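You operate a simulated robot arm through the tools that you are given. There is no shell and no other tool.

You run a simulated two-armed robot. Do the job below in one go: nothing can be reset, and whatever is moved stays where it is left.

## Task
Drain the blue carboy into the white one with the racking hose.
Fine: orange coupler on its port, purple on the white port; the lever under the ledge open for one run, then shut; leave the couplers in their ports. Set down upright: coupler.

It is judged by the outcome, as a careful person would: the job done as asked, and still so three seconds after it is handed in. It fails if anything else is knocked over, pushed out of place, dropped, spilled or broken.

## Robot
Two 7-joint arms with fingered hands on one trunk that stands fixed in place. Base frame: the origin is at the foot of the trunk, x ahead of it, y to its left, z up. Readings come in mm, degrees, newtons and seconds.
The left shoulder is at [60, 166, 976], the right one opposite. With the tool pointing down near the work surface each hand reaches from about 340 to 860 mm from the base axis, measured 20 degrees to its own side. Payload 5 kg a hand.
The TCP of each hand is the grasp point between the finger pads, 32 mm short of the fingertips. In the tool frame z runs along the fingers and y along their closing line. The gripper opens to 160 mm. The gripper's body begins 89 mm behind the TCP. The gripper is a hand of 3 fingers: y runs from the thumb to the fingers, the wrist lies at [0, 0, -267] in the tool frame, and closing takes about 1.5 s.
Orientation is that of the tool frame in the base frame, as [roll, pitch, yaw] about the fixed x, y, z axes, in that order (R = Rz(yaw) Ry(pitch) Rx(roll)). With the fingers straight down and closing along the base's y, the tool's x points along the base's -x, its y along +y and its z along -z.

## Interface
- The arms move only by the tool arm_command. It takes "left_plan", "right_plan" or both (then of equal length, played together; a hand with none holds still); each is a list of rows, each an object of numbers (a shift or turn left out is 0, a gripper value left out holds the last): "tx", "ty", "tz": the shift along the base's x, y, z in units of 20 mm (1.0 is 20 mm); "wx", "wy", "wz": the turn, a rotation vector about the base's x, y, z in units of 6 degrees (1.0 is 6 degrees); "fingers": the closure in counts, from 0 (fully open) to 255 (shut). In form: [{"tx": .., "ty": .., "tz": .., "wx": .., "wy": .., "wz": .., "fingers": ..}, ...]. A call has 1 to 20 rows; each row shifts and turns the commanded pose from where the row before left it. A call with a number of a shift or a turn outside -1 to 1 is refused whole. A row lasts 0.2 s, in which the tool goes at most 50 mm and 8.6 degrees; a call with a longer step from one row to the next is refused whole, and so is a gripper value outside its range. A pose out of reach is approached as far as the arm can. The call stops where the force on the tool passes 90 N (or 10 N more than at its start, if that is more) or the arm is blocked; 0.2 s more then pass. Each finger travels about 45 mm/s and halts on what it meets, pressing with about 27 N; the grip force reading is that of the motor and also rises with nothing between the fingers. The clock runs only during rows and for 0.2 s after the last one: add rows that do not move to give the fingers time. The reply holds the time, the measured pose of the TCP, the force on the tool along the base axes, the opening and the grip force, in the units named above and with some noise, with the torque about the TCP (base axes, N m) and any sound that the robot's microphone picked up.
- Cameras (640 x 400 px; columns grow to the right, rows downward): "scene" is now at [40.8, 51, 1624.6]; the picture's right is [0.60, -0.80, 0.00], its down [-0.56, -0.43, -0.71] and it looks along [0.56, 0.43, -0.71] (base axes); focal length 332 px, centre (320, 200). "left" rides on the left gripper at [-65, -4, -116] in its tool frame; the picture's right is [0.06, -1.00, 0.00], its down [0.87, 0.05, -0.49] and it looks along [0.49, 0.03, 0.87] (tool axes); focal length 261 px, centre (320, 200). "right" rides on the right gripper at [65, -4, -116] in its tool frame; the picture's right is [0.06, 1.00, 0.00], its down [-0.87, 0.05, -0.49] and it looks along [-0.49, 0.03, 0.87] (tool axes); focal length 261 px, centre (320, 200). There is no depth. A picture from a camera that has moved, and an enlarged one, comes with that camera's place and axes in the base frame and with its lens. The place of the scene camera against the robot may be out by one fixed shift of up to 12 mm in any direction.
- capture(camera): a new picture of that camera. No time passes.
- raise_lower(by): slides the trunk up (or, below 0, down) by that many mm; the arms and the scene camera ride with it, the base frame stays. It gives what a move gives, with no picture.
- set_grasp(shape, hand): the hand has 3 fingers and takes this shape, open, in about a second: jaw (thumb against the fingers, like two jaws); tri (thumb and two fingers); tip (a fingertip pinch); poke (one finger out to press); point (the index stretched); flat (the hand flat); cup (the hand cupped); fist (a fist). The gripper value then closes the fingers along that shape, each until it touches; the sizes above hold for jaw. It gives what a move gives, with no picture.
- head_to(pan, tilt): turns the head with the scene camera to pan (to the left, within 86 degrees either way) and tilt (down, from -29 to 69), counted from straight ahead of the robot. It gives what a move gives.
- inspect(camera, box): a new picture of the part [left, top, right, bottom] of that camera's present view, enlarged. No time passes.
- sign_off(): hands the job in; it is judged then, once.

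Nothing tells you positions but the pictures and the camera data. Unless the task says otherwise, let go and move clear before handing in.

The tools are called after "Call:" as name(argument=value, ...) on one line, values as JSON. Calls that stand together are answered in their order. arm_command: Moves the arms, as the interface text tells. Its arguments: {"type":"object","properties":{"left_plan":{"type":"array"},"right_plan":{"type":"array"}},"required":[]} The other tools are called the same way: raise_lower (by) slides the trunk up or down; set_grasp (shape, hand) gives the hand a shape; head_to (pan, tilt) turns the head that bears the scene camera; capture (camera) takes a picture; inspect (camera, box) takes an enlarged picture of a part of a camera's view; sign_off () hands the job in.

At the start:

```text
t: 0.0
left_tool_pos: [210.1, 303.1, 1219.3]
left_ee_rot: [180.0, 0.0, 180.0]
left_ft_force: [0.4, 0.5, -1.1]
left_ft_torque: [-0.02, 0.0, 0.02]
left_grip_width: 159.8
left_finger_force: 0.0
left_shape: jaw
right_tool_pos: [530.0, 33.1, 1201.7]
right_ee_rot: [180.0, 0.1, 179.9]
right_ft_force: [-0.4, -0.2, -0.2]
right_ft_torque: [-0.02, -0.01, 0.0]
right_grip_width: 159.8
right_finger_force: 0.0
right_shape: jaw
trunk travel left (down, up): [-525.0, 65.0]
head pan, tilt: [37.1, 45.1]
```

scene: 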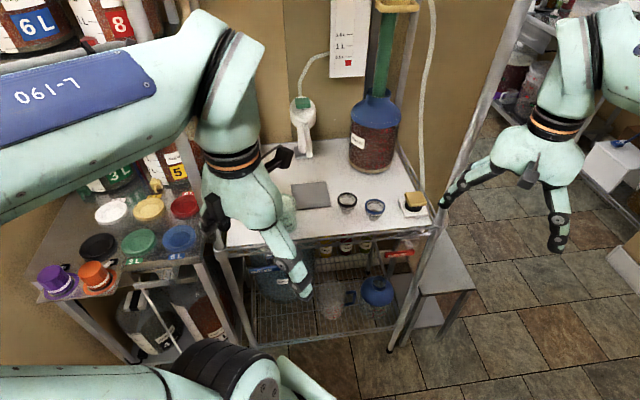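
right: 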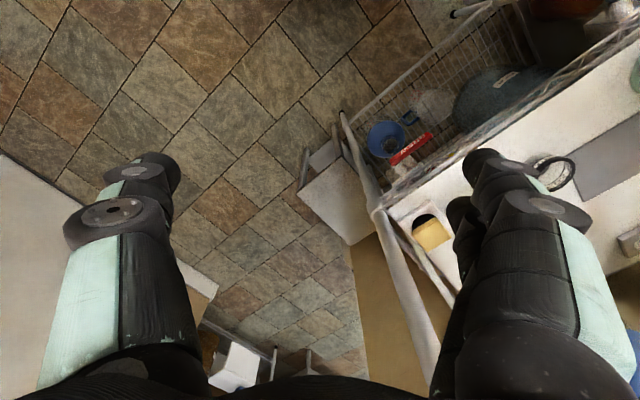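
left: 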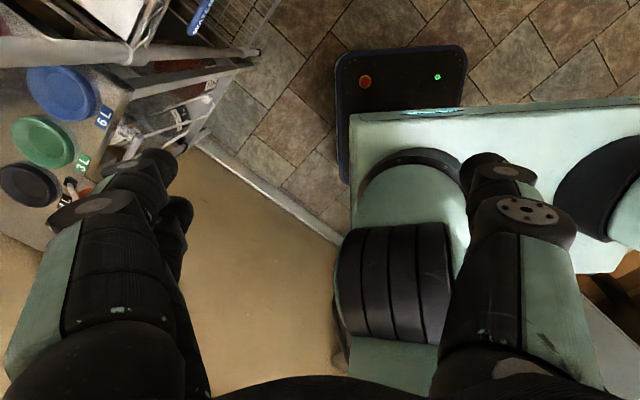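

I see a cart with a blue carboy on it, a side shelf with lids (purple and orange caps among them), and both arms raised in the view. First I'll look around with the head to find the white carboy, the hose couplers and the lever.

Call:
inspect(camera="scene", box=[200, 0, 480, 220])

Call:
inspect(camera="scene", box=[0, 120, 260, 360])

Call:
inspect(camera="scene", box=[210, 180, 480, 360])

```text
1.82 times, centred on (340, 110) of scene
camera zoom: at [40.8, 51.0, 1624.6], right [0.6, -0.8, 0.0], down [-0.56, -0.43, -0.71], along [0.56, 0.43, -0.71], focal length 604 px, centre (284, 364)
```

zoom: 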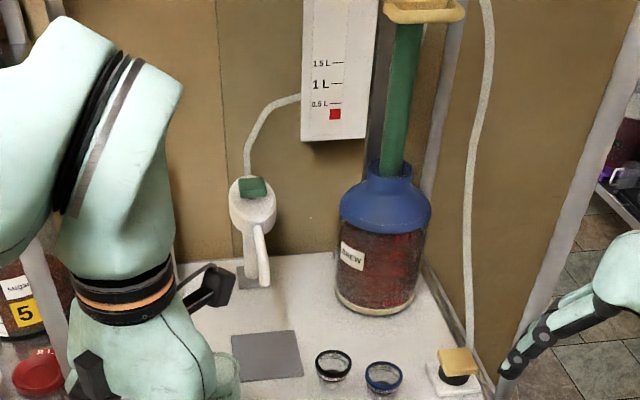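

```text
1.67 times, centred on (130, 240) of scene
camera zoom: at [40.8, 51.0, 1624.6], right [0.6, -0.8, 0.0], down [-0.56, -0.43, -0.71], along [0.56, 0.43, -0.71], focal length 554 px, centre (637, 133)
```

zoom: 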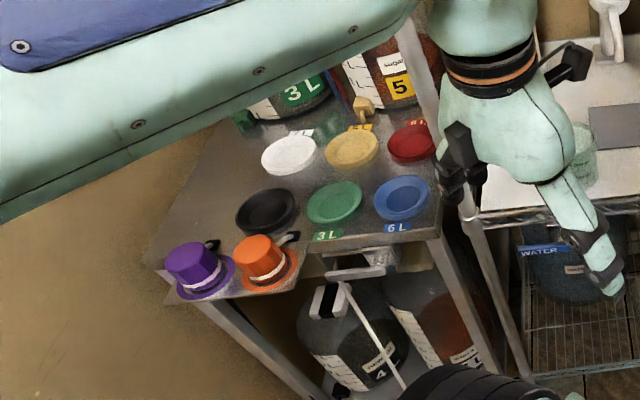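

```text
2.22 times, centred on (345, 270) of scene
camera zoom: at [40.8, 51.0, 1624.6], right [0.6, -0.8, 0.0], down [-0.56, -0.43, -0.71], along [0.56, 0.43, -0.71], focal length 738 px, centre (264, 44)
```

zoom: 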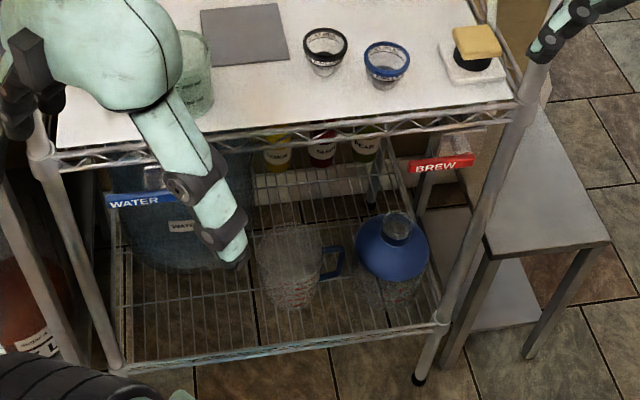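

The rack on the left has six coloured discs with volume labels, which look like ports, and the purple and orange couplers sit at its front corner. I'll pan the head left for a clearer view of the rack.

Call:
head_to(pan=70, tilt=40)

Call:
capture(camera="scene")

Call:
head_to(pan=70, tilt=66)

Call:
capture(camera="scene")

Call:
head_to(pan=60, tilt=10)

Call:
capture(camera="scene")

```text
t: 1.0
left_tool_pos: [210.7, 301.5, 1218.8]
left_ee_rot: [180.0, 0.0, -179.9]
left_ft_force: [-0.8, -0.5, 0.7]
left_ft_torque: [0.01, 0.02, 0.0]
left_grip_width: 160.0
left_finger_force: 0.1
left_shape: jaw
right_tool_pos: [530.3, 33.1, 1202.1]
right_ee_rot: [179.9, -0.2, 179.9]
right_ft_force: [-0.3, -0.6, 0.4]
right_ft_torque: [-0.02, 0.01, 0.0]
right_grip_width: 159.9
right_finger_force: 0.0
right_shape: jaw
trunk travel left (down, up): [-525.0, 65.0]
head pan, tilt: [70.0, 40.0]
```

```text
taken
camera scene: at [5.1, 81.9, 1632.0], right [0.94, -0.34, 0.0], down [-0.22, -0.6, -0.77], along [0.26, 0.72, -0.64], focal length 332 px, centre (320, 200)
```

scene: 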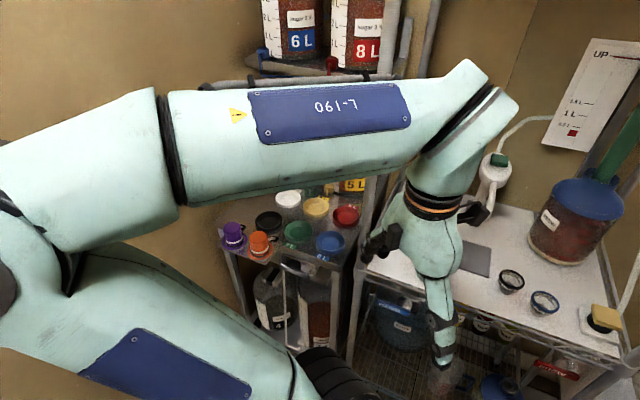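

```text
t: 1.9
left_tool_pos: [211.3, 302.4, 1220.0]
left_ee_rot: [180.0, 0.0, 179.9]
left_ft_force: [0.3, 0.1, 0.2]
left_ft_torque: [0.01, -0.05, -0.03]
left_grip_width: 159.8
left_finger_force: 0.0
left_shape: jaw
right_tool_pos: [530.7, 32.5, 1201.4]
right_ee_rot: [179.9, 0.0, 179.9]
right_ft_force: [-1.2, 1.0, -0.1]
right_ft_torque: [-0.01, -0.02, 0.0]
right_grip_width: 160.0
right_finger_force: 0.0
right_shape: jaw
trunk travel left (down, up): [-525.0, 65.0]
head pan, tilt: [70.0, 66.0]
```

```text
taken
camera scene: at [-3.7, 58.0, 1598.7], right [0.94, -0.34, 0.0], down [-0.31, -0.86, -0.41], along [0.14, 0.38, -0.91], focal length 332 px, centre (320, 200)
```

scene: 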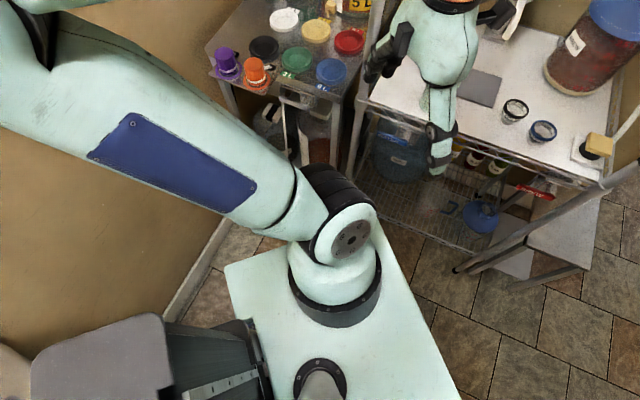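

```text
t: 3.1
left_tool_pos: [212.4, 302.2, 1219.5]
left_ee_rot: [-180.0, 0.1, 180.0]
left_ft_force: [-0.7, 0.4, 0.2]
left_ft_torque: [0.0, 0.01, -0.02]
left_grip_width: 159.9
left_finger_force: 0.0
left_shape: jaw
right_tool_pos: [530.3, 33.1, 1201.0]
right_ee_rot: [179.9, 0.0, 179.9]
right_ft_force: [0.4, 0.0, -0.3]
right_ft_torque: [0.01, -0.01, 0.0]
right_grip_width: 160.0
right_finger_force: 0.2
right_shape: jaw
trunk travel left (down, up): [-525.0, 65.0]
head pan, tilt: [60.0, 10.0]
```

```text
taken
camera scene: at [22.4, 82.6, 1679.6], right [0.87, -0.5, 0.0], down [-0.09, -0.15, -0.98], along [0.49, 0.85, -0.17], focal length 332 px, centre (320, 200)
```

scene: 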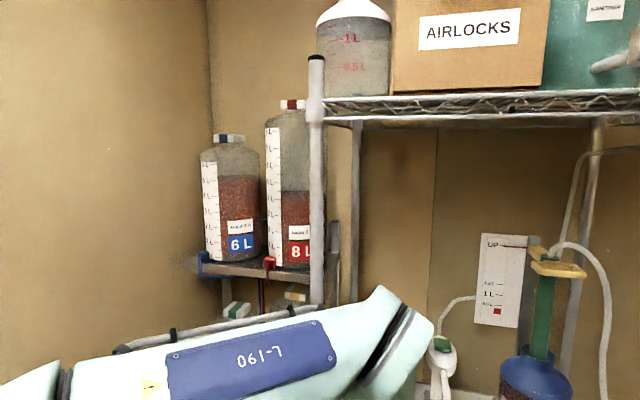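

The blue 6 L and red 8 L carboys stand on a high shelf at the left. I'll zoom in on the labels, port deck and lever before moving.

Call:
inspect(camera="scene", box=[180, 110, 340, 330])

Call:
head_to(pan=70, tilt=58)

Call:
inspect(camera="scene", box=[190, 40, 390, 210])

Call:
head_to(pan=37, tilt=35)

Call:
capture(camera="scene")

Call:
inspect(camera="scene", box=[0, 250, 220, 400])

```text
1.82 times, centred on (260, 220) of scene
camera zoom: at [22.4, 82.6, 1679.6], right [0.87, -0.5, 0.0], down [-0.09, -0.15, -0.98], along [0.49, 0.85, -0.17], focal length 604 px, centre (429, 164)
```

zoom: 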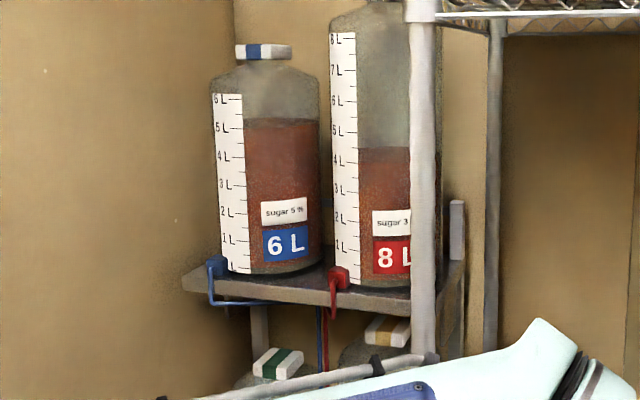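

```text
t: 4.3
left_tool_pos: [210.7, 302.8, 1220.0]
left_ee_rot: [-180.0, 0.0, -180.0]
left_ft_force: [0.4, 0.5, 0.3]
left_ft_torque: [-0.05, -0.04, 0.02]
left_grip_width: 160.1
left_finger_force: 0.0
left_shape: jaw
right_tool_pos: [530.3, 32.1, 1201.6]
right_ee_rot: [179.9, 0.0, 179.9]
right_ft_force: [-0.3, 0.6, 0.2]
right_ft_torque: [0.05, -0.03, -0.03]
right_grip_width: 159.9
right_finger_force: 0.0
right_shape: jaw
trunk travel left (down, up): [-525.0, 65.0]
head pan, tilt: [70.0, 58.0]
```

```text
2.35 times, centred on (290, 125) of scene
camera zoom: at [-0.4, 66.8, 1607.7], right [0.94, -0.34, 0.0], down [-0.29, -0.8, -0.53], along [0.18, 0.5, -0.85], focal length 782 px, centre (391, 376)
```

zoom: 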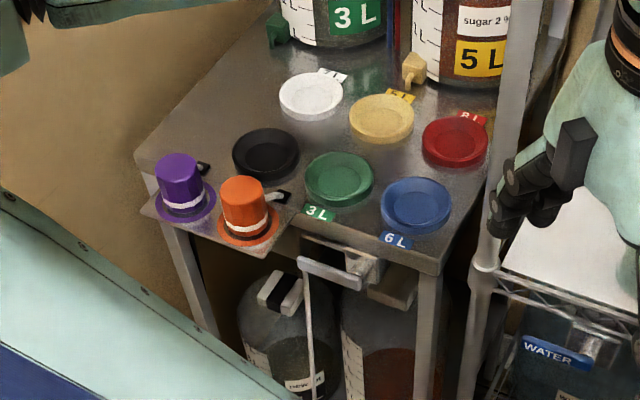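

```text
t: 5.3
left_tool_pos: [212.0, 302.2, 1219.9]
left_ee_rot: [-180.0, 0.1, 180.0]
left_ft_force: [0.0, 0.9, 0.0]
left_ft_torque: [0.0, -0.01, 0.0]
left_grip_width: 159.9
left_finger_force: 0.1
left_shape: jaw
right_tool_pos: [529.6, 33.6, 1201.5]
right_ee_rot: [179.9, 0.0, 179.9]
right_ft_force: [0.2, -1.4, 0.3]
right_ft_torque: [-0.04, 0.03, 0.02]
right_grip_width: 160.2
right_finger_force: 0.1
right_shape: jaw
trunk travel left (down, up): [-525.0, 65.0]
head pan, tilt: [37.0, 35.0]
```

```text
taken
camera scene: at [46.2, 55.1, 1639.5], right [0.6, -0.8, 0.0], down [-0.46, -0.35, -0.82], along [0.65, 0.49, -0.57], focal length 332 px, centre (320, 200)
```

scene: 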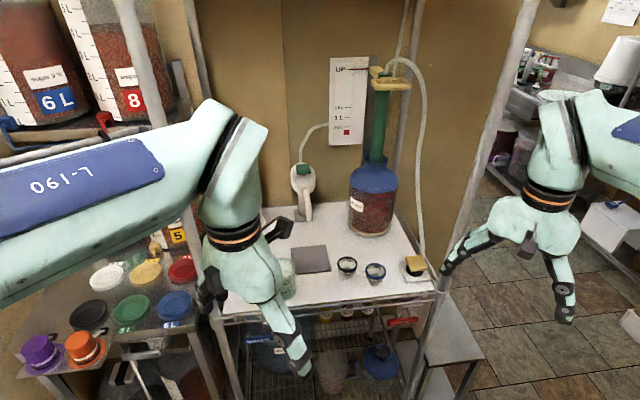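

```text
2.67 times, centred on (110, 325) of scene
camera zoom: at [46.2, 55.1, 1639.5], right [0.6, -0.8, 0.0], down [-0.46, -0.35, -0.82], along [0.65, 0.49, -0.57], focal length 886 px, centre (880, -133)
```

zoom: 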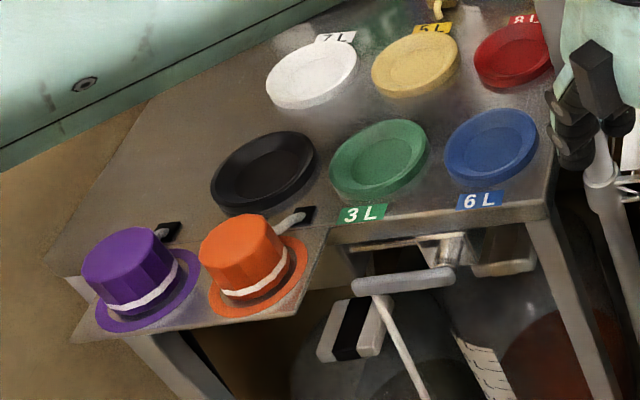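

The deck is angled about 45° in the corner. I estimate the blue 6 L port at (250, 673, 935), the white 7 L port near (196, 912), the orange coupler near (62, 706) and the purple near (0, 769). I'll move the left hand that way, staying high, and use its camera for closer views.

Call:
arm_command(left_plan=[{"tx": 0, "ty": 1, "tz": 0.5, "wz": -1}, {"tx": 0, "ty": 1, "tz": 0.5, "wz": -1}, {"tx": 0, "ty": 1, "wz": -1}, {"tx": -0.5, "ty": 1, "wz": -1}, {"tx": -0.5, "ty": 1, "wz": -1}, {"tx": -0.5, "ty": 1, "wz": -1}, {"tx": -0.5, "ty": 1, "wz": -1}, {"ty": 1, "wz": -0.5}, {}, {}])

Call:
capture(camera="left")

Call:
capture(camera="scene")

```text
t: 7.5
left_tool_pos: [170.1, 463.3, 1238.3]
left_ee_rot: [179.9, 0.0, 134.9]
left_ft_force: [-0.8, 0.5, 0.0]
left_ft_torque: [0.01, -0.05, -0.02]
left_grip_width: 159.8
left_finger_force: 0.0
left_shape: jaw
right_tool_pos: [529.2, 32.9, 1202.0]
right_ee_rot: [179.9, 0.0, 179.9]
right_ft_force: [0.7, 0.0, -0.1]
right_ft_torque: [-0.04, 0.01, -0.01]
right_grip_width: 159.8
right_finger_force: 0.0
right_shape: jaw
trunk travel left (down, up): [-525.0, 65.0]
head pan, tilt: [37.0, 35.0]
```

```text
taken
camera left: at [213.5, 413.0, 1355.0], right [-0.75, -0.66, 0.0], down [-0.58, 0.65, 0.49], along [-0.33, 0.37, -0.87], focal length 261 px, centre (320, 200)
```

left: 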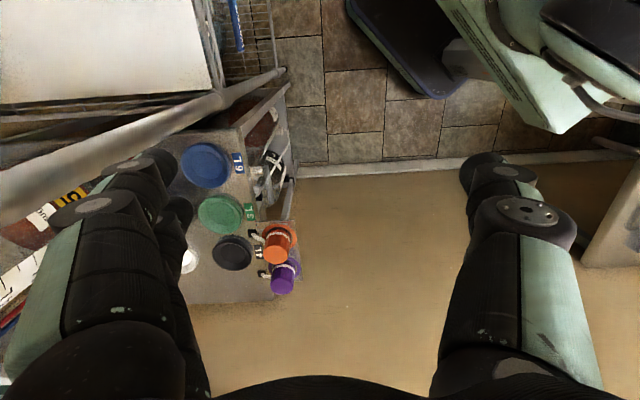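

```text
taken
camera scene: at [46.4, 55.2, 1639.5], right [0.6, -0.8, 0.0], down [-0.46, -0.35, -0.82], along [0.65, 0.49, -0.57], focal length 332 px, centre (320, 200)
```

scene: 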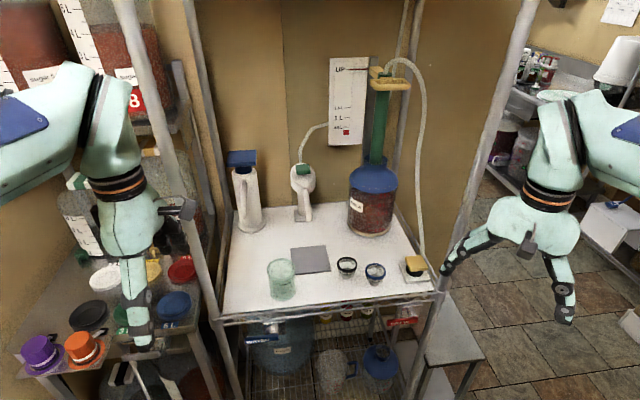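

The left camera now sees the ports, the couplers and the lever mechanism edge-on. I'll zoom in on those.

Call:
inspect(camera="left", box=[170, 130, 320, 300])

Call:
inspect(camera="left", box=[220, 80, 310, 210])

Call:
head_to(pan=65, tilt=45)

Call:
capture(camera="scene")

```text
2.35 times, centred on (245, 215) of left
camera zoom: at [213.5, 413.0, 1355.0], right [-0.75, -0.66, 0.0], down [-0.58, 0.65, 0.49], along [-0.33, 0.37, -0.87], focal length 613 px, centre (496, 165)
```

zoom: 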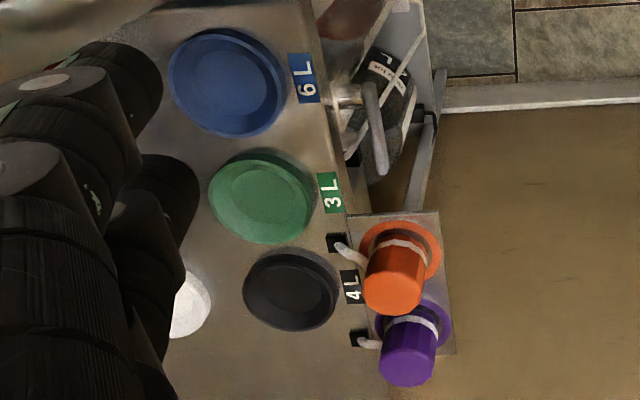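

```text
3.08 times, centred on (265, 145) of left
camera zoom: at [213.5, 413.0, 1355.0], right [-0.75, -0.66, 0.0], down [-0.58, 0.65, 0.49], along [-0.33, 0.37, -0.87], focal length 802 px, centre (489, 369)
```

zoom: 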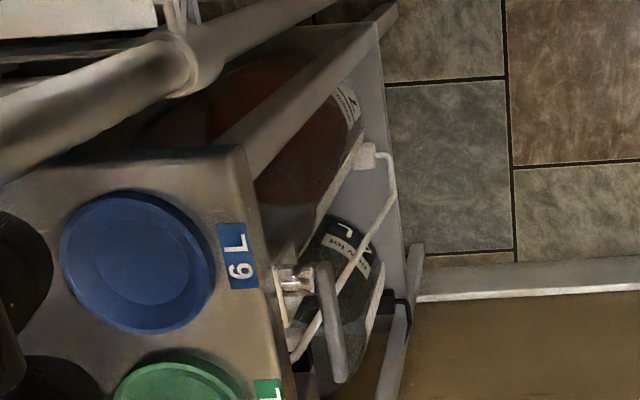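

```text
t: 8.4
left_tool_pos: [170.0, 462.6, 1238.6]
left_ee_rot: [180.0, -0.1, 135.0]
left_ft_force: [-0.2, 0.7, -0.6]
left_ft_torque: [-0.01, -0.01, 0.0]
left_grip_width: 160.1
left_finger_force: 0.1
left_shape: jaw
right_tool_pos: [531.3, 34.1, 1200.7]
right_ee_rot: [179.9, -0.1, 179.9]
right_ft_force: [0.1, -1.3, -0.3]
right_ft_torque: [0.01, -0.01, 0.01]
right_grip_width: 159.7
right_finger_force: 0.2
right_shape: jaw
trunk travel left (down, up): [-525.0, 65.0]
head pan, tilt: [65.0, 45.0]
```

```text
taken
camera scene: at [10.4, 75.7, 1624.7], right [0.91, -0.42, 0.0], down [-0.3, -0.64, -0.71], along [0.3, 0.64, -0.71], focal length 332 px, centre (320, 200)
```

scene: 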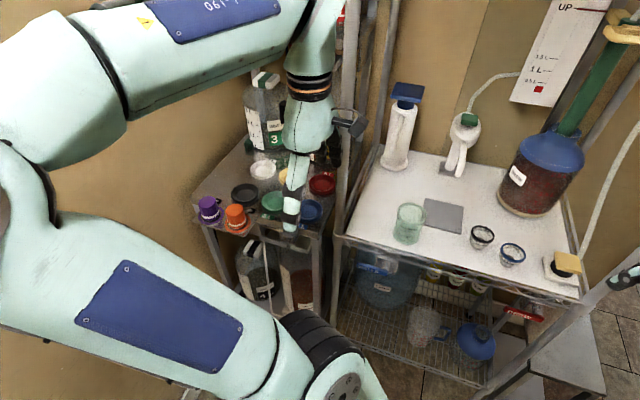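

The ports form a row along about (-0.72, 0.70), spaced 98 mm on a deck at z≈940. Each coupler has a crown about 45 mm wide and 50 mm tall, with a small tube on the deck side. I'll turn the hand so its camera faces into the rack and check the couplers and lever up close.

Call:
arm_command(left_plan=[{"tx": -0.5, "ty": 0.2, "wz": -1}, {"tx": -0.5, "ty": 0.2, "wz": -1}, {"tx": -0.5, "ty": 0.2, "wz": -1}, {"tx": -0.5, "ty": 0.2, "wz": -1}, {"tx": -0.5, "ty": 0.2, "wz": -1}, {"tx": -0.5, "ty": 0.2, "wz": -1}, {"tx": -0.5, "ty": 0.2, "wz": -1}, {"wz": -1}, {"wz": -1}, {"wz": -1}, {"wz": -1}, {"wz": -1}, {"wz": -1}, {"wz": -1}, {"wz": -1}, {}, {}])

Call:
capture(camera="left")

Call:
capture(camera="scene")

```text
t: 12.0
left_tool_pos: [100.8, 492.1, 1240.3]
left_ee_rot: [179.9, -0.1, 44.9]
left_ft_force: [-0.3, -0.1, -0.3]
left_ft_torque: [0.0, 0.02, 0.0]
left_grip_width: 160.2
left_finger_force: 0.1
left_shape: jaw
right_tool_pos: [530.7, 34.2, 1201.6]
right_ee_rot: [179.9, -0.1, 179.9]
right_ft_force: [0.2, 0.4, 0.2]
right_ft_torque: [0.01, -0.01, -0.02]
right_grip_width: 159.5
right_finger_force: 0.0
right_shape: jaw
trunk travel left (down, up): [-525.0, 65.0]
head pan, tilt: [65.0, 45.0]
```

```text
taken
camera left: at [51.8, 446.4, 1355.6], right [-0.66, 0.75, 0.0], down [0.65, 0.58, 0.49], along [0.37, 0.32, -0.87], focal length 261 px, centre (320, 200)
```

left: 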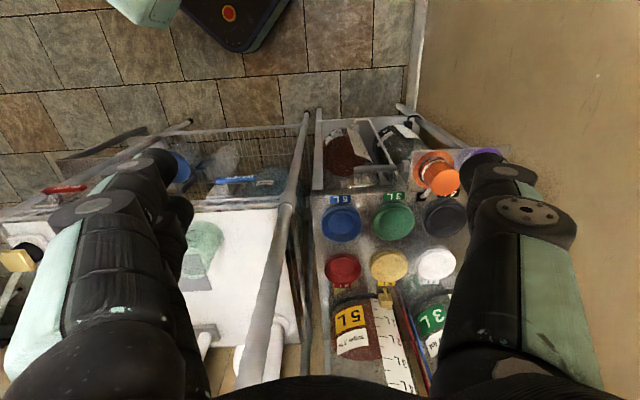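

```text
taken
camera scene: at [10.3, 75.8, 1624.7], right [0.91, -0.42, 0.0], down [-0.3, -0.64, -0.71], along [0.3, 0.64, -0.71], focal length 332 px, centre (320, 200)
```

scene: 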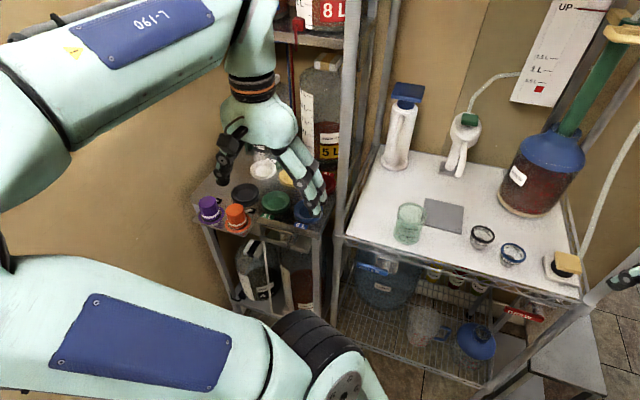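

The hand reaches that orientation and the camera gives a straight view of the deck. I'll zoom in on the ports, couplers and lever.

Call:
inspect(camera="left", box=[310, 110, 480, 210])

Call:
inspect(camera="left", box=[305, 170, 485, 300])

Call:
inspect(camera="left", box=[390, 135, 510, 210])

Call:
inspect(camera="scene", box=[180, 180, 340, 300])

```text
3.76 times, centred on (395, 160) of left
camera zoom: at [51.8, 446.4, 1355.6], right [-0.66, 0.75, 0.0], down [0.65, 0.58, 0.49], along [0.37, 0.32, -0.87], focal length 981 px, centre (38, 351)
```

zoom: 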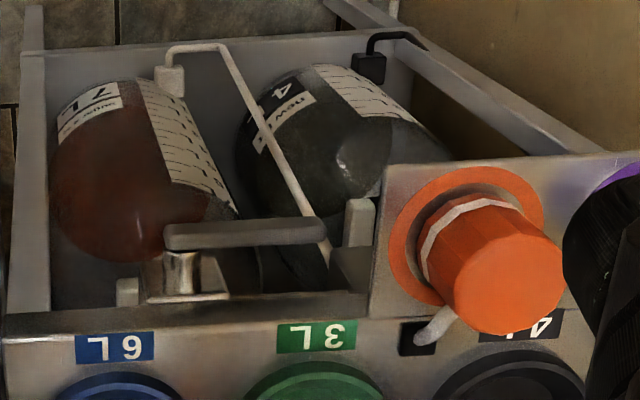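

```text
3.08 times, centred on (395, 235) of left
camera zoom: at [51.8, 446.4, 1355.6], right [-0.66, 0.75, 0.0], down [0.65, 0.58, 0.49], along [0.37, 0.32, -0.87], focal length 802 px, centre (89, 92)
```

zoom: 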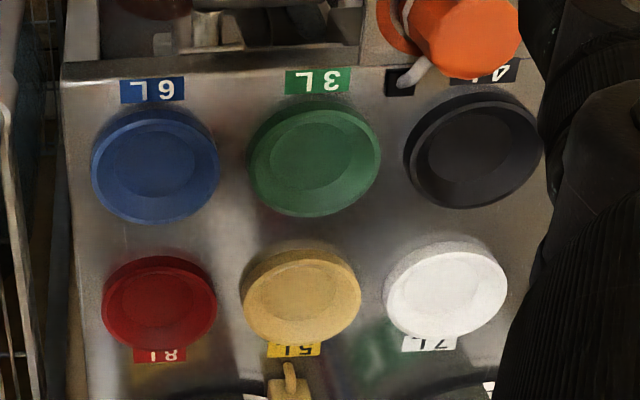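

```text
5.33 times, centred on (450, 172) of left
camera zoom: at [51.8, 446.4, 1355.6], right [-0.66, 0.75, 0.0], down [0.65, 0.58, 0.49], along [0.37, 0.32, -0.87], focal length 1390 px, centre (-373, 347)
```

zoom: 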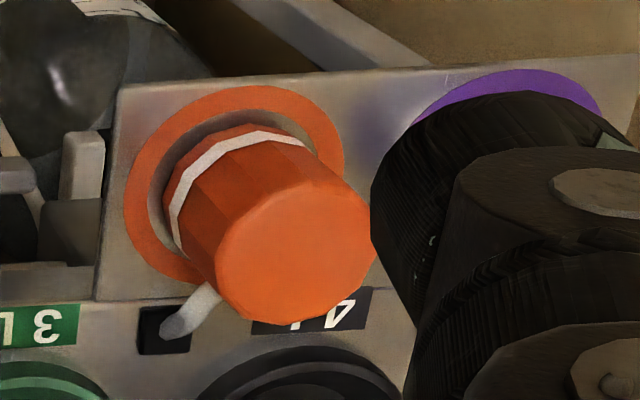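

```text
3.33 times, centred on (260, 240) of scene
camera zoom: at [10.3, 75.8, 1624.7], right [0.91, -0.42, 0.0], down [-0.3, -0.64, -0.71], along [0.3, 0.64, -0.71], focal length 1107 px, centre (520, 67)
```

zoom: 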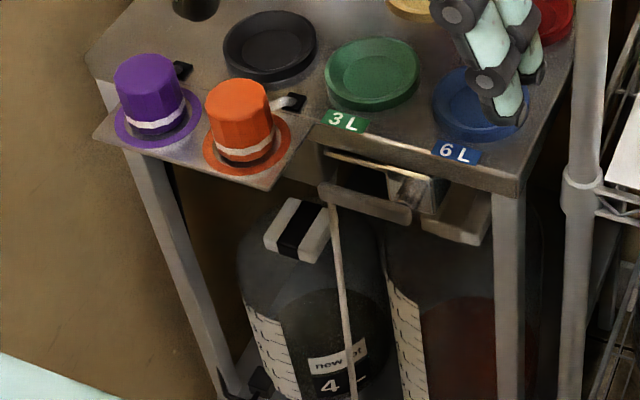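

The couplers sit on a small tray. The lever is a handle about 78 mm long on a short axle just in front of the ledge, below the blue and green ports. I'll lower and tilt the hand to see the lever from the front and learn how it turns.

Call:
arm_command(left_plan=[{"tx": -0.6, "ty": -0.2, "tz": -1, "wx": 0.717, "wy": -0.697}, {"tx": -0.6, "ty": -0.2, "tz": -1, "wx": 0.717, "wy": -0.697}, {"tx": -0.6, "ty": -0.2, "tz": -1, "wx": 0.717, "wy": -0.697}, {"tx": -0.6, "ty": -0.2, "tz": -1, "wx": 0.717, "wy": -0.697}, {"tx": -0.6, "ty": -0.2, "tz": -1, "wx": 0.717, "wy": -0.697}, {"tx": -0.6, "ty": -0.2, "tz": -1, "wx": 0.717, "wy": -0.697}, {}, {}])

Call:
capture(camera="left")

Call:
capture(camera="scene")

```text
t: 13.5
left_tool_pos: [76.7, 478.1, 1124.1]
left_ee_rot: [177.4, -37.1, 33.5]
left_ft_force: [-0.3, 0.2, -0.8]
left_ft_torque: [-0.02, 0.03, -0.01]
left_grip_width: 160.0
left_finger_force: 0.0
left_shape: jaw
left hand out of reach, approached as far as the arm can: row 6
right_tool_pos: [531.2, 32.3, 1198.8]
right_ee_rot: [179.9, -0.1, 179.9]
right_ft_force: [0.4, -0.1, -0.6]
right_ft_torque: [-0.01, 0.05, -0.02]
right_grip_width: 159.9
right_finger_force: 0.0
right_shape: jaw
trunk travel left (down, up): [-525.0, 65.0]
head pan, tilt: [65.0, 45.0]
stopped in row 7 (left hand): the arm was blocked; the commanded pose is now the measured one
```

```text
taken
camera left: at [-29.2, 417.4, 1176.8], right [-0.49, 0.87, 0.0], down [0.35, 0.19, 0.92], along [0.8, 0.45, -0.4], focal length 261 px, centre (320, 200)
```

left: 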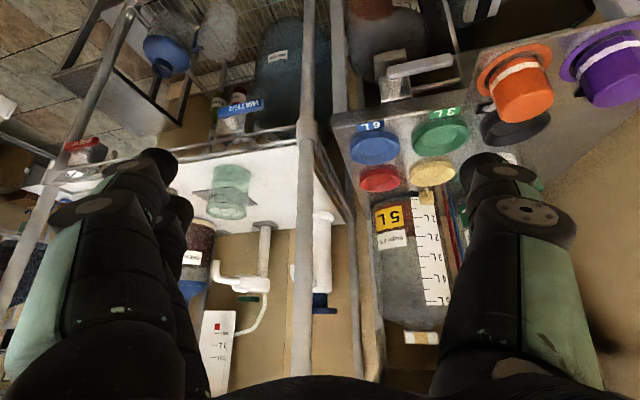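

```text
taken
camera scene: at [11.6, 75.8, 1622.2], right [0.91, -0.42, 0.0], down [-0.3, -0.64, -0.71], along [0.3, 0.64, -0.71], focal length 332 px, centre (320, 200)
```

scene: 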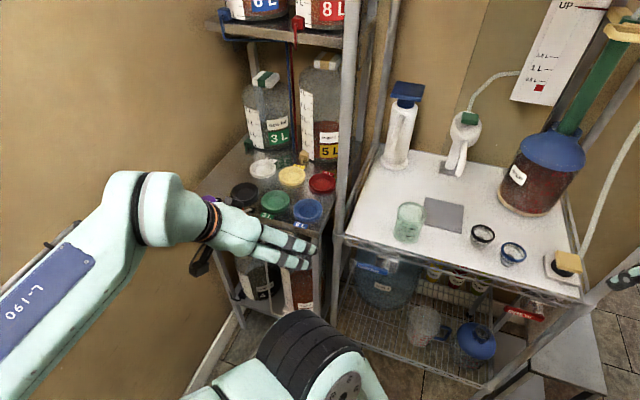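

The arm stopped short in that tilted pose, but the camera has a useful frontal view. I'll zoom in.

Call:
inspect(camera="left", box=[330, 10, 640, 200])

Call:
inspect(camera="left", box=[350, 30, 480, 115])

Call:
head_to(pan=80, tilt=62)

Call:
capture(camera="scene")

```text
2.06 times, centred on (485, 105) of left
camera zoom: at [-29.2, 417.4, 1176.8], right [-0.49, 0.87, 0.0], down [0.35, 0.19, 0.92], along [0.8, 0.45, -0.4], focal length 538 px, centre (-21, 396)
```

zoom: 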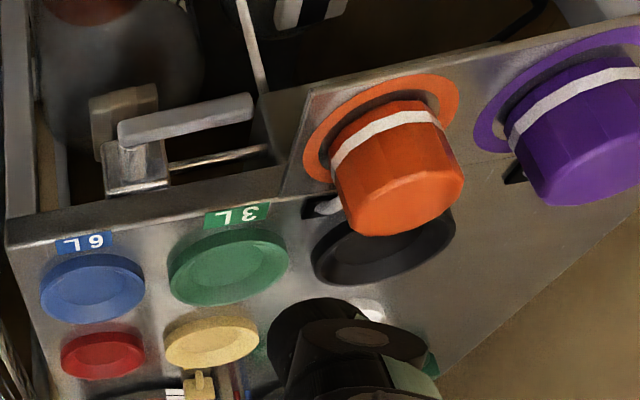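

```text
4.71 times, centred on (415, 72) of left
camera zoom: at [-29.2, 417.4, 1176.8], right [-0.49, 0.87, 0.0], down [0.35, 0.19, 0.92], along [0.8, 0.45, -0.4], focal length 1227 px, centre (-127, 800)
```

zoom: 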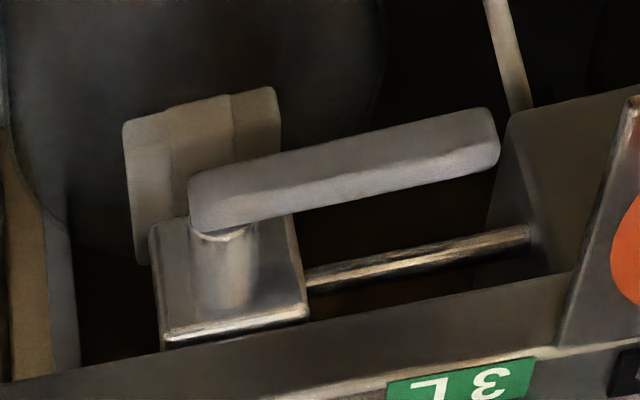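

```text
t: 14.3
left_tool_pos: [76.6, 477.9, 1126.5]
left_ee_rot: [177.3, -37.4, 33.6]
left_ft_force: [-0.6, -0.4, 0.8]
left_ft_torque: [-0.01, 0.03, 0.01]
left_grip_width: 159.8
left_finger_force: 0.0
left_shape: jaw
right_tool_pos: [529.3, 33.5, 1201.4]
right_ee_rot: [179.9, 0.0, 179.9]
right_ft_force: [-0.9, 0.6, 0.4]
right_ft_torque: [0.02, -0.04, 0.02]
right_grip_width: 159.7
right_finger_force: 0.1
right_shape: jaw
trunk travel left (down, up): [-525.0, 65.0]
head pan, tilt: [80.0, 62.0]
```

```text
taken
camera scene: at [-12.7, 65.4, 1602.8], right [0.98, -0.17, 0.0], down [-0.15, -0.87, -0.47], along [0.08, 0.46, -0.88], focal length 332 px, centre (320, 200)
```

scene: 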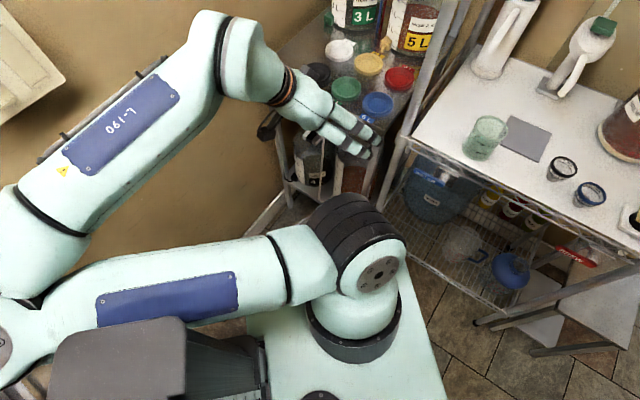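

The valve block sits under the ledge, with the handle along the ledge direction from about (162, 635) to (103, 698) at z≈860. My refined port estimates at z≈925 are blue (248, 674), white (187, 909), orange coupler (55, 716) and purple (-9, 769). I'll untilt the hand and look at the lever from close in front.

Call:
arm_command(left_plan=[{"tx": -0.2, "ty": 0.3, "wx": -0.433, "wy": 0.776}, {"tx": -0.2, "ty": 0.3, "wx": -0.433, "wy": 0.776}, {"tx": -0.2, "ty": 0.3, "wx": -0.433, "wy": 0.776}, {"tx": -0.2, "ty": 0.3, "wx": -0.433, "wy": 0.776}, {"tx": -0.2, "ty": 0.3, "wx": -0.433, "wy": 0.776}, {"tx": -0.2, "ty": 0.3, "wx": -0.433, "wy": 0.776}, {"tx": -0.2, "ty": 0.3, "wx": -0.433, "wy": 0.776}, {"wz": 0.7}, {"wz": 0.7}, {"wz": 0.65}, {"tz": -1}, {"tz": -1}, {"tz": -1}, {"tz": -1}, {}, {}])

Call:
capture(camera="left")

Call:
capture(camera="scene")

```text
t: 17.7
left_tool_pos: [47.2, 520.0, 1047.1]
left_ee_rot: [-179.9, 0.0, 45.1]
left_ft_force: [0.2, 1.0, 0.6]
left_ft_torque: [-0.02, 0.02, 0.01]
left_grip_width: 160.1
left_finger_force: 0.1
left_shape: jaw
right_tool_pos: [529.6, 32.8, 1201.6]
right_ee_rot: [180.0, 0.0, 179.8]
right_ft_force: [-0.3, -0.1, 0.6]
right_ft_torque: [-0.02, -0.03, 0.0]
right_grip_width: 159.8
right_finger_force: 0.0
right_shape: jaw
trunk travel left (down, up): [-525.0, 65.0]
head pan, tilt: [80.0, 62.0]
```

```text
taken
camera left: at [-0.7, 475.7, 1162.8], right [-0.66, 0.75, 0.0], down [0.65, 0.58, 0.49], along [0.37, 0.33, -0.87], focal length 261 px, centre (320, 200)
```

left: 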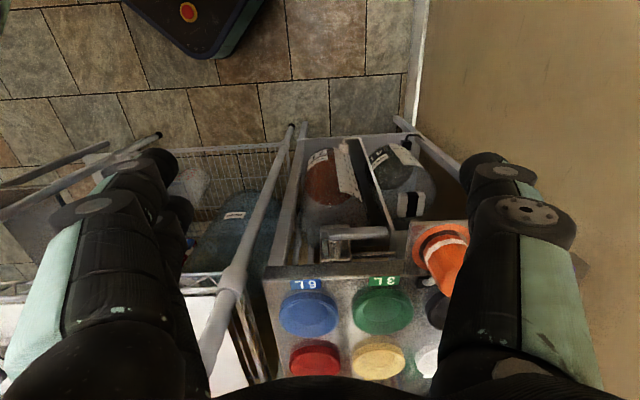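

```text
taken
camera scene: at [-12.8, 65.5, 1602.9], right [0.98, -0.17, 0.0], down [-0.15, -0.87, -0.47], along [0.08, 0.46, -0.88], focal length 332 px, centre (320, 200)
```

scene: 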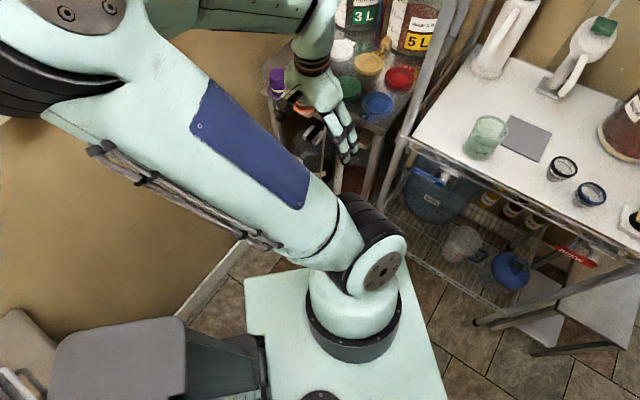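

Call:
inspect(camera="left", box=[290, 130, 480, 290])

Call:
inspect(camera="left", box=[300, 210, 410, 280])

```text
2.50 times, centred on (385, 210) of left
camera zoom: at [-0.7, 475.7, 1162.8], right [-0.66, 0.75, 0.0], down [0.65, 0.58, 0.49], along [0.37, 0.33, -0.87], focal length 652 px, centre (158, 175)
```

zoom: 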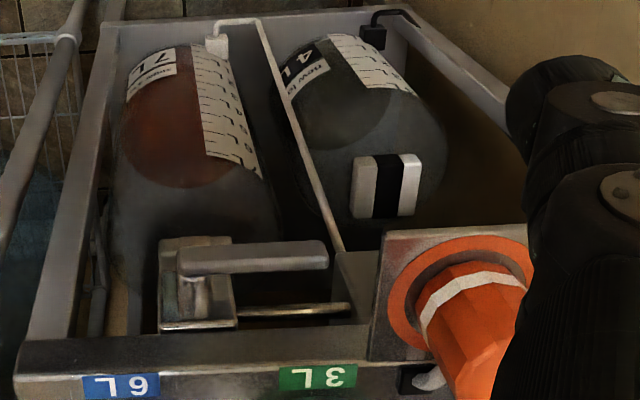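

```text
5.71 times, centred on (355, 245) of left
camera zoom: at [-0.7, 475.7, 1162.8], right [-0.66, 0.75, 0.0], down [0.65, 0.58, 0.49], along [0.37, 0.33, -0.87], focal length 1489 px, centre (120, -57)
```

zoom: 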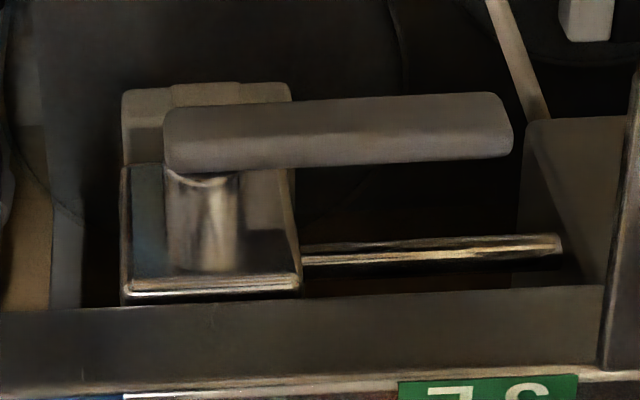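

The lever's handle sits on an axle in front of a silver valve block, with a pipe running off to the right. I'll check how full the white 7 L carboy is, so the transfer won't overfill it.

Call:
inspect(camera="left", box=[315, 130, 375, 240])

Call:
inspect(camera="left", box=[335, 140, 370, 200])

Call:
head_to(pan=62, tilt=15)

Call:
capture(camera="scene")

```text
3.64 times, centred on (345, 185) of left
camera zoom: at [-0.7, 475.7, 1162.8], right [-0.66, 0.75, 0.0], down [0.65, 0.58, 0.49], along [0.37, 0.33, -0.87], focal length 948 px, centre (229, 254)
```

zoom: 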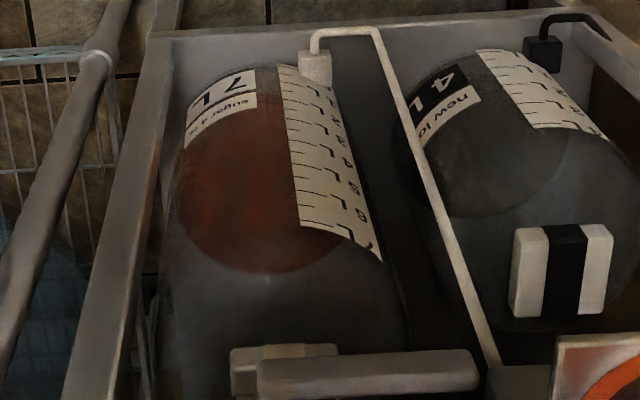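

```text
6.67 times, centred on (352, 170) of left
camera zoom: at [-0.7, 475.7, 1162.8], right [-0.66, 0.75, 0.0], down [0.65, 0.58, 0.49], along [0.37, 0.33, -0.87], focal length 1738 px, centre (103, 400)
```

zoom: 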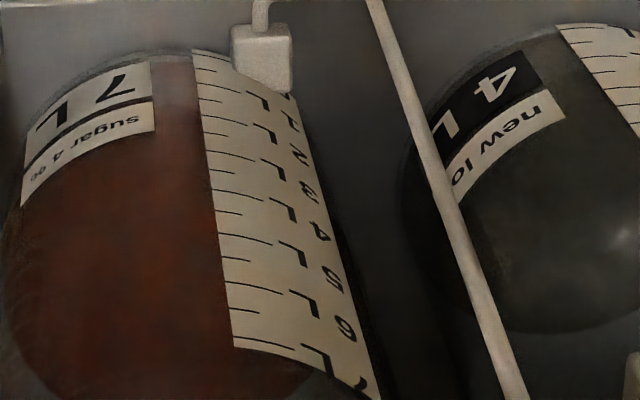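

```text
t: 18.9
left_tool_pos: [47.7, 519.8, 1046.9]
left_ee_rot: [-179.9, -0.1, 45.1]
left_ft_force: [-0.5, 0.6, 0.4]
left_ft_torque: [0.02, 0.01, 0.0]
left_grip_width: 159.6
left_finger_force: 0.1
left_shape: jaw
right_tool_pos: [529.8, 34.4, 1202.1]
right_ee_rot: [179.9, -0.1, 179.9]
right_ft_force: [0.2, 0.3, -0.3]
right_ft_torque: [-0.03, -0.03, -0.04]
right_grip_width: 160.0
right_finger_force: 0.1
right_shape: jaw
trunk travel left (down, up): [-525.0, 65.0]
head pan, tilt: [62.0, 15.0]
```

```text
taken
camera scene: at [19.8, 84.6, 1671.5], right [0.88, -0.47, 0.0], down [-0.12, -0.23, -0.97], along [0.45, 0.85, -0.26], focal length 332 px, centre (320, 200)
```

scene: 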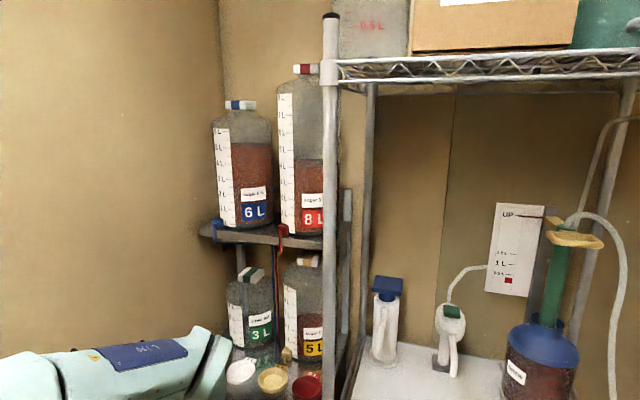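

The white 7 L carboy looks to hold only about 2 L, so there is room. The lever's axle points straight out of the ledge, so the handle swings in a vertical plane. I'll look at my hand's finger layout before planning the grasps.

Call:
head_to(pan=72, tilt=55)

Call:
capture(camera="scene")

Call:
inspect(camera="scene", box=[230, 60, 430, 220])

Call:
head_to(pan=10, tilt=45)

Call:
capture(camera="scene")

```text
t: 19.9
left_tool_pos: [47.7, 520.7, 1047.1]
left_ee_rot: [180.0, -0.1, 45.1]
left_ft_force: [-0.3, 0.0, -1.1]
left_ft_torque: [0.0, -0.04, 0.01]
left_grip_width: 159.9
left_finger_force: 0.0
left_shape: jaw
right_tool_pos: [531.3, 32.9, 1201.0]
right_ee_rot: [180.0, 0.0, 179.9]
right_ft_force: [0.3, 0.1, -1.1]
right_ft_torque: [0.0, -0.02, -0.02]
right_grip_width: 159.8
right_finger_force: 0.0
right_shape: jaw
trunk travel left (down, up): [-525.0, 65.0]
head pan, tilt: [72.0, 55.0]
```

```text
taken
camera scene: at [-1.8, 70.7, 1611.4], right [0.95, -0.31, 0.0], down [-0.25, -0.78, -0.57], along [0.18, 0.55, -0.82], focal length 332 px, centre (320, 200)
```

scene: 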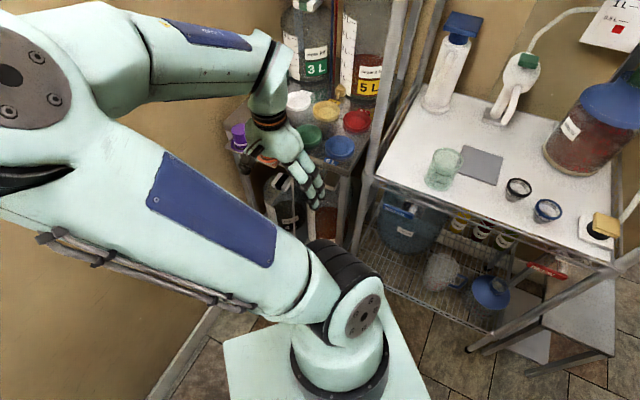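

```text
2.50 times, centred on (330, 140) of scene
camera zoom: at [-1.8, 70.7, 1611.4], right [0.95, -0.31, 0.0], down [-0.25, -0.78, -0.57], along [0.18, 0.55, -0.82], focal length 830 px, centre (295, 350)
```

zoom: 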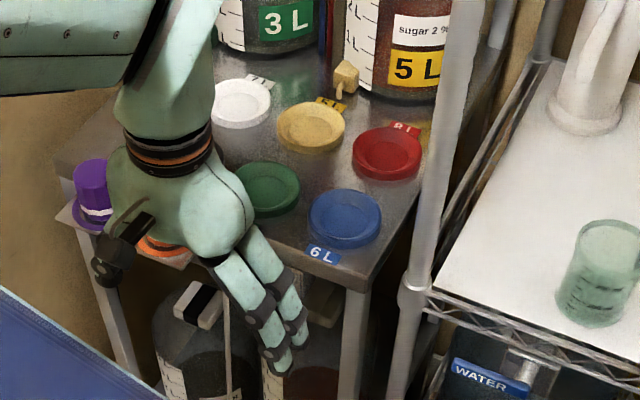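

```text
t: 21.2
left_tool_pos: [48.7, 520.0, 1047.3]
left_ee_rot: [180.0, 0.0, 45.1]
left_ft_force: [0.5, -0.2, 0.0]
left_ft_torque: [0.0, 0.0, -0.01]
left_grip_width: 159.7
left_finger_force: 0.1
left_shape: jaw
right_tool_pos: [530.2, 31.7, 1202.2]
right_ee_rot: [179.9, 0.1, 179.9]
right_ft_force: [-0.6, 0.0, 0.4]
right_ft_torque: [0.01, 0.0, -0.02]
right_grip_width: 159.9
right_finger_force: 0.1
right_shape: jaw
trunk travel left (down, up): [-525.0, 65.0]
head pan, tilt: [10.0, 45.0]
```

```text
taken
camera scene: at [56.0, 16.3, 1624.7], right [0.17, -0.98, 0.0], down [-0.7, -0.12, -0.71], along [0.7, 0.12, -0.71], focal length 332 px, centre (320, 200)
```

scene: 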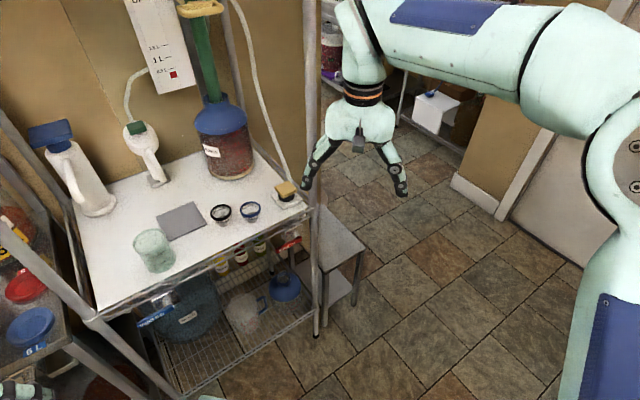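

The two fingers are about 25 mm apart, opposite a single thumb. I'll hover over the orange coupler with the hand tilted 20° into the rack, which helps reach the far white port, and with a narrower opening to clear the purple coupler.

Call:
arm_command(left_plan=[{"tz": 1}, {"tz": 1}, {"ty": 1, "fingers": 100}, {"ty": 1}, {"ty": 1}, {"ty": 1}, {"ty": 1}, {"ty": 1, "wx": 0.59, "wy": -0.59}, {"ty": 1, "wx": 0.59, "wy": -0.59}, {"ty": 1, "wx": 0.59, "wy": -0.59}, {"ty": 1, "tx": 0.35, "wx": 0.59, "wy": -0.59}, {"ty": 0.8}, {}, {}])

Call:
capture(camera="left")

Call:
head_to(pan=75, tilt=50)

Call:
capture(camera="scene")

```text
t: 24.2
left_tool_pos: [54.2, 715.3, 1087.1]
left_ee_rot: [-179.9, -20.1, 45.1]
left_ft_force: [-0.3, 0.0, -0.5]
left_ft_torque: [-0.03, 0.03, 0.04]
left_grip_width: 97.7
left_finger_force: 0.0
left_shape: jaw
right_tool_pos: [530.3, 32.9, 1201.9]
right_ee_rot: [179.8, 0.0, 179.8]
right_ft_force: [-0.6, 0.4, 0.1]
right_ft_torque: [0.03, 0.01, -0.03]
right_grip_width: 160.0
right_finger_force: 0.2
right_shape: jaw
trunk travel left (down, up): [-525.0, 65.0]
head pan, tilt: [10.0, 45.0]
```

```text
taken
camera left: at [-20.1, 645.9, 1173.3], right [-0.67, 0.75, 0.02], down [0.5, 0.42, 0.76], along [0.56, 0.52, -0.65], focal length 261 px, centre (320, 200)
```

left: 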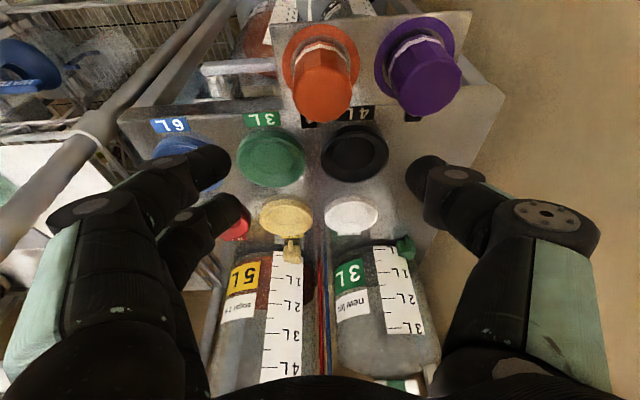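

```text
t: 25.6
left_tool_pos: [54.7, 716.1, 1086.1]
left_ee_rot: [-179.8, -20.1, 45.2]
left_ft_force: [-0.1, 0.7, -0.9]
left_ft_torque: [0.02, -0.01, 0.01]
left_grip_width: 97.7
left_finger_force: 0.1
left_shape: jaw
right_tool_pos: [529.7, 33.0, 1201.3]
right_ee_rot: [179.8, 0.1, 179.9]
right_ft_force: [-0.2, 0.1, 0.3]
right_ft_torque: [0.01, 0.02, 0.0]
right_grip_width: 159.8
right_finger_force: 0.0
right_shape: jaw
trunk travel left (down, up): [-525.0, 65.0]
head pan, tilt: [75.0, 50.0]
```

```text
taken
camera scene: at [-4.1, 76.5, 1617.8], right [0.97, -0.26, 0.0], down [-0.2, -0.74, -0.64], along [0.17, 0.62, -0.77], focal length 332 px, centre (320, 200)
```

scene: 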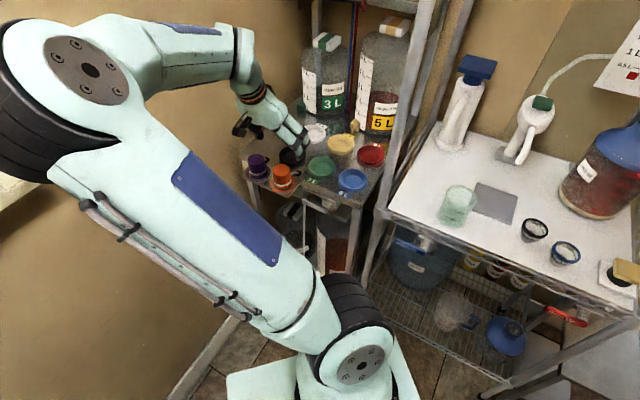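

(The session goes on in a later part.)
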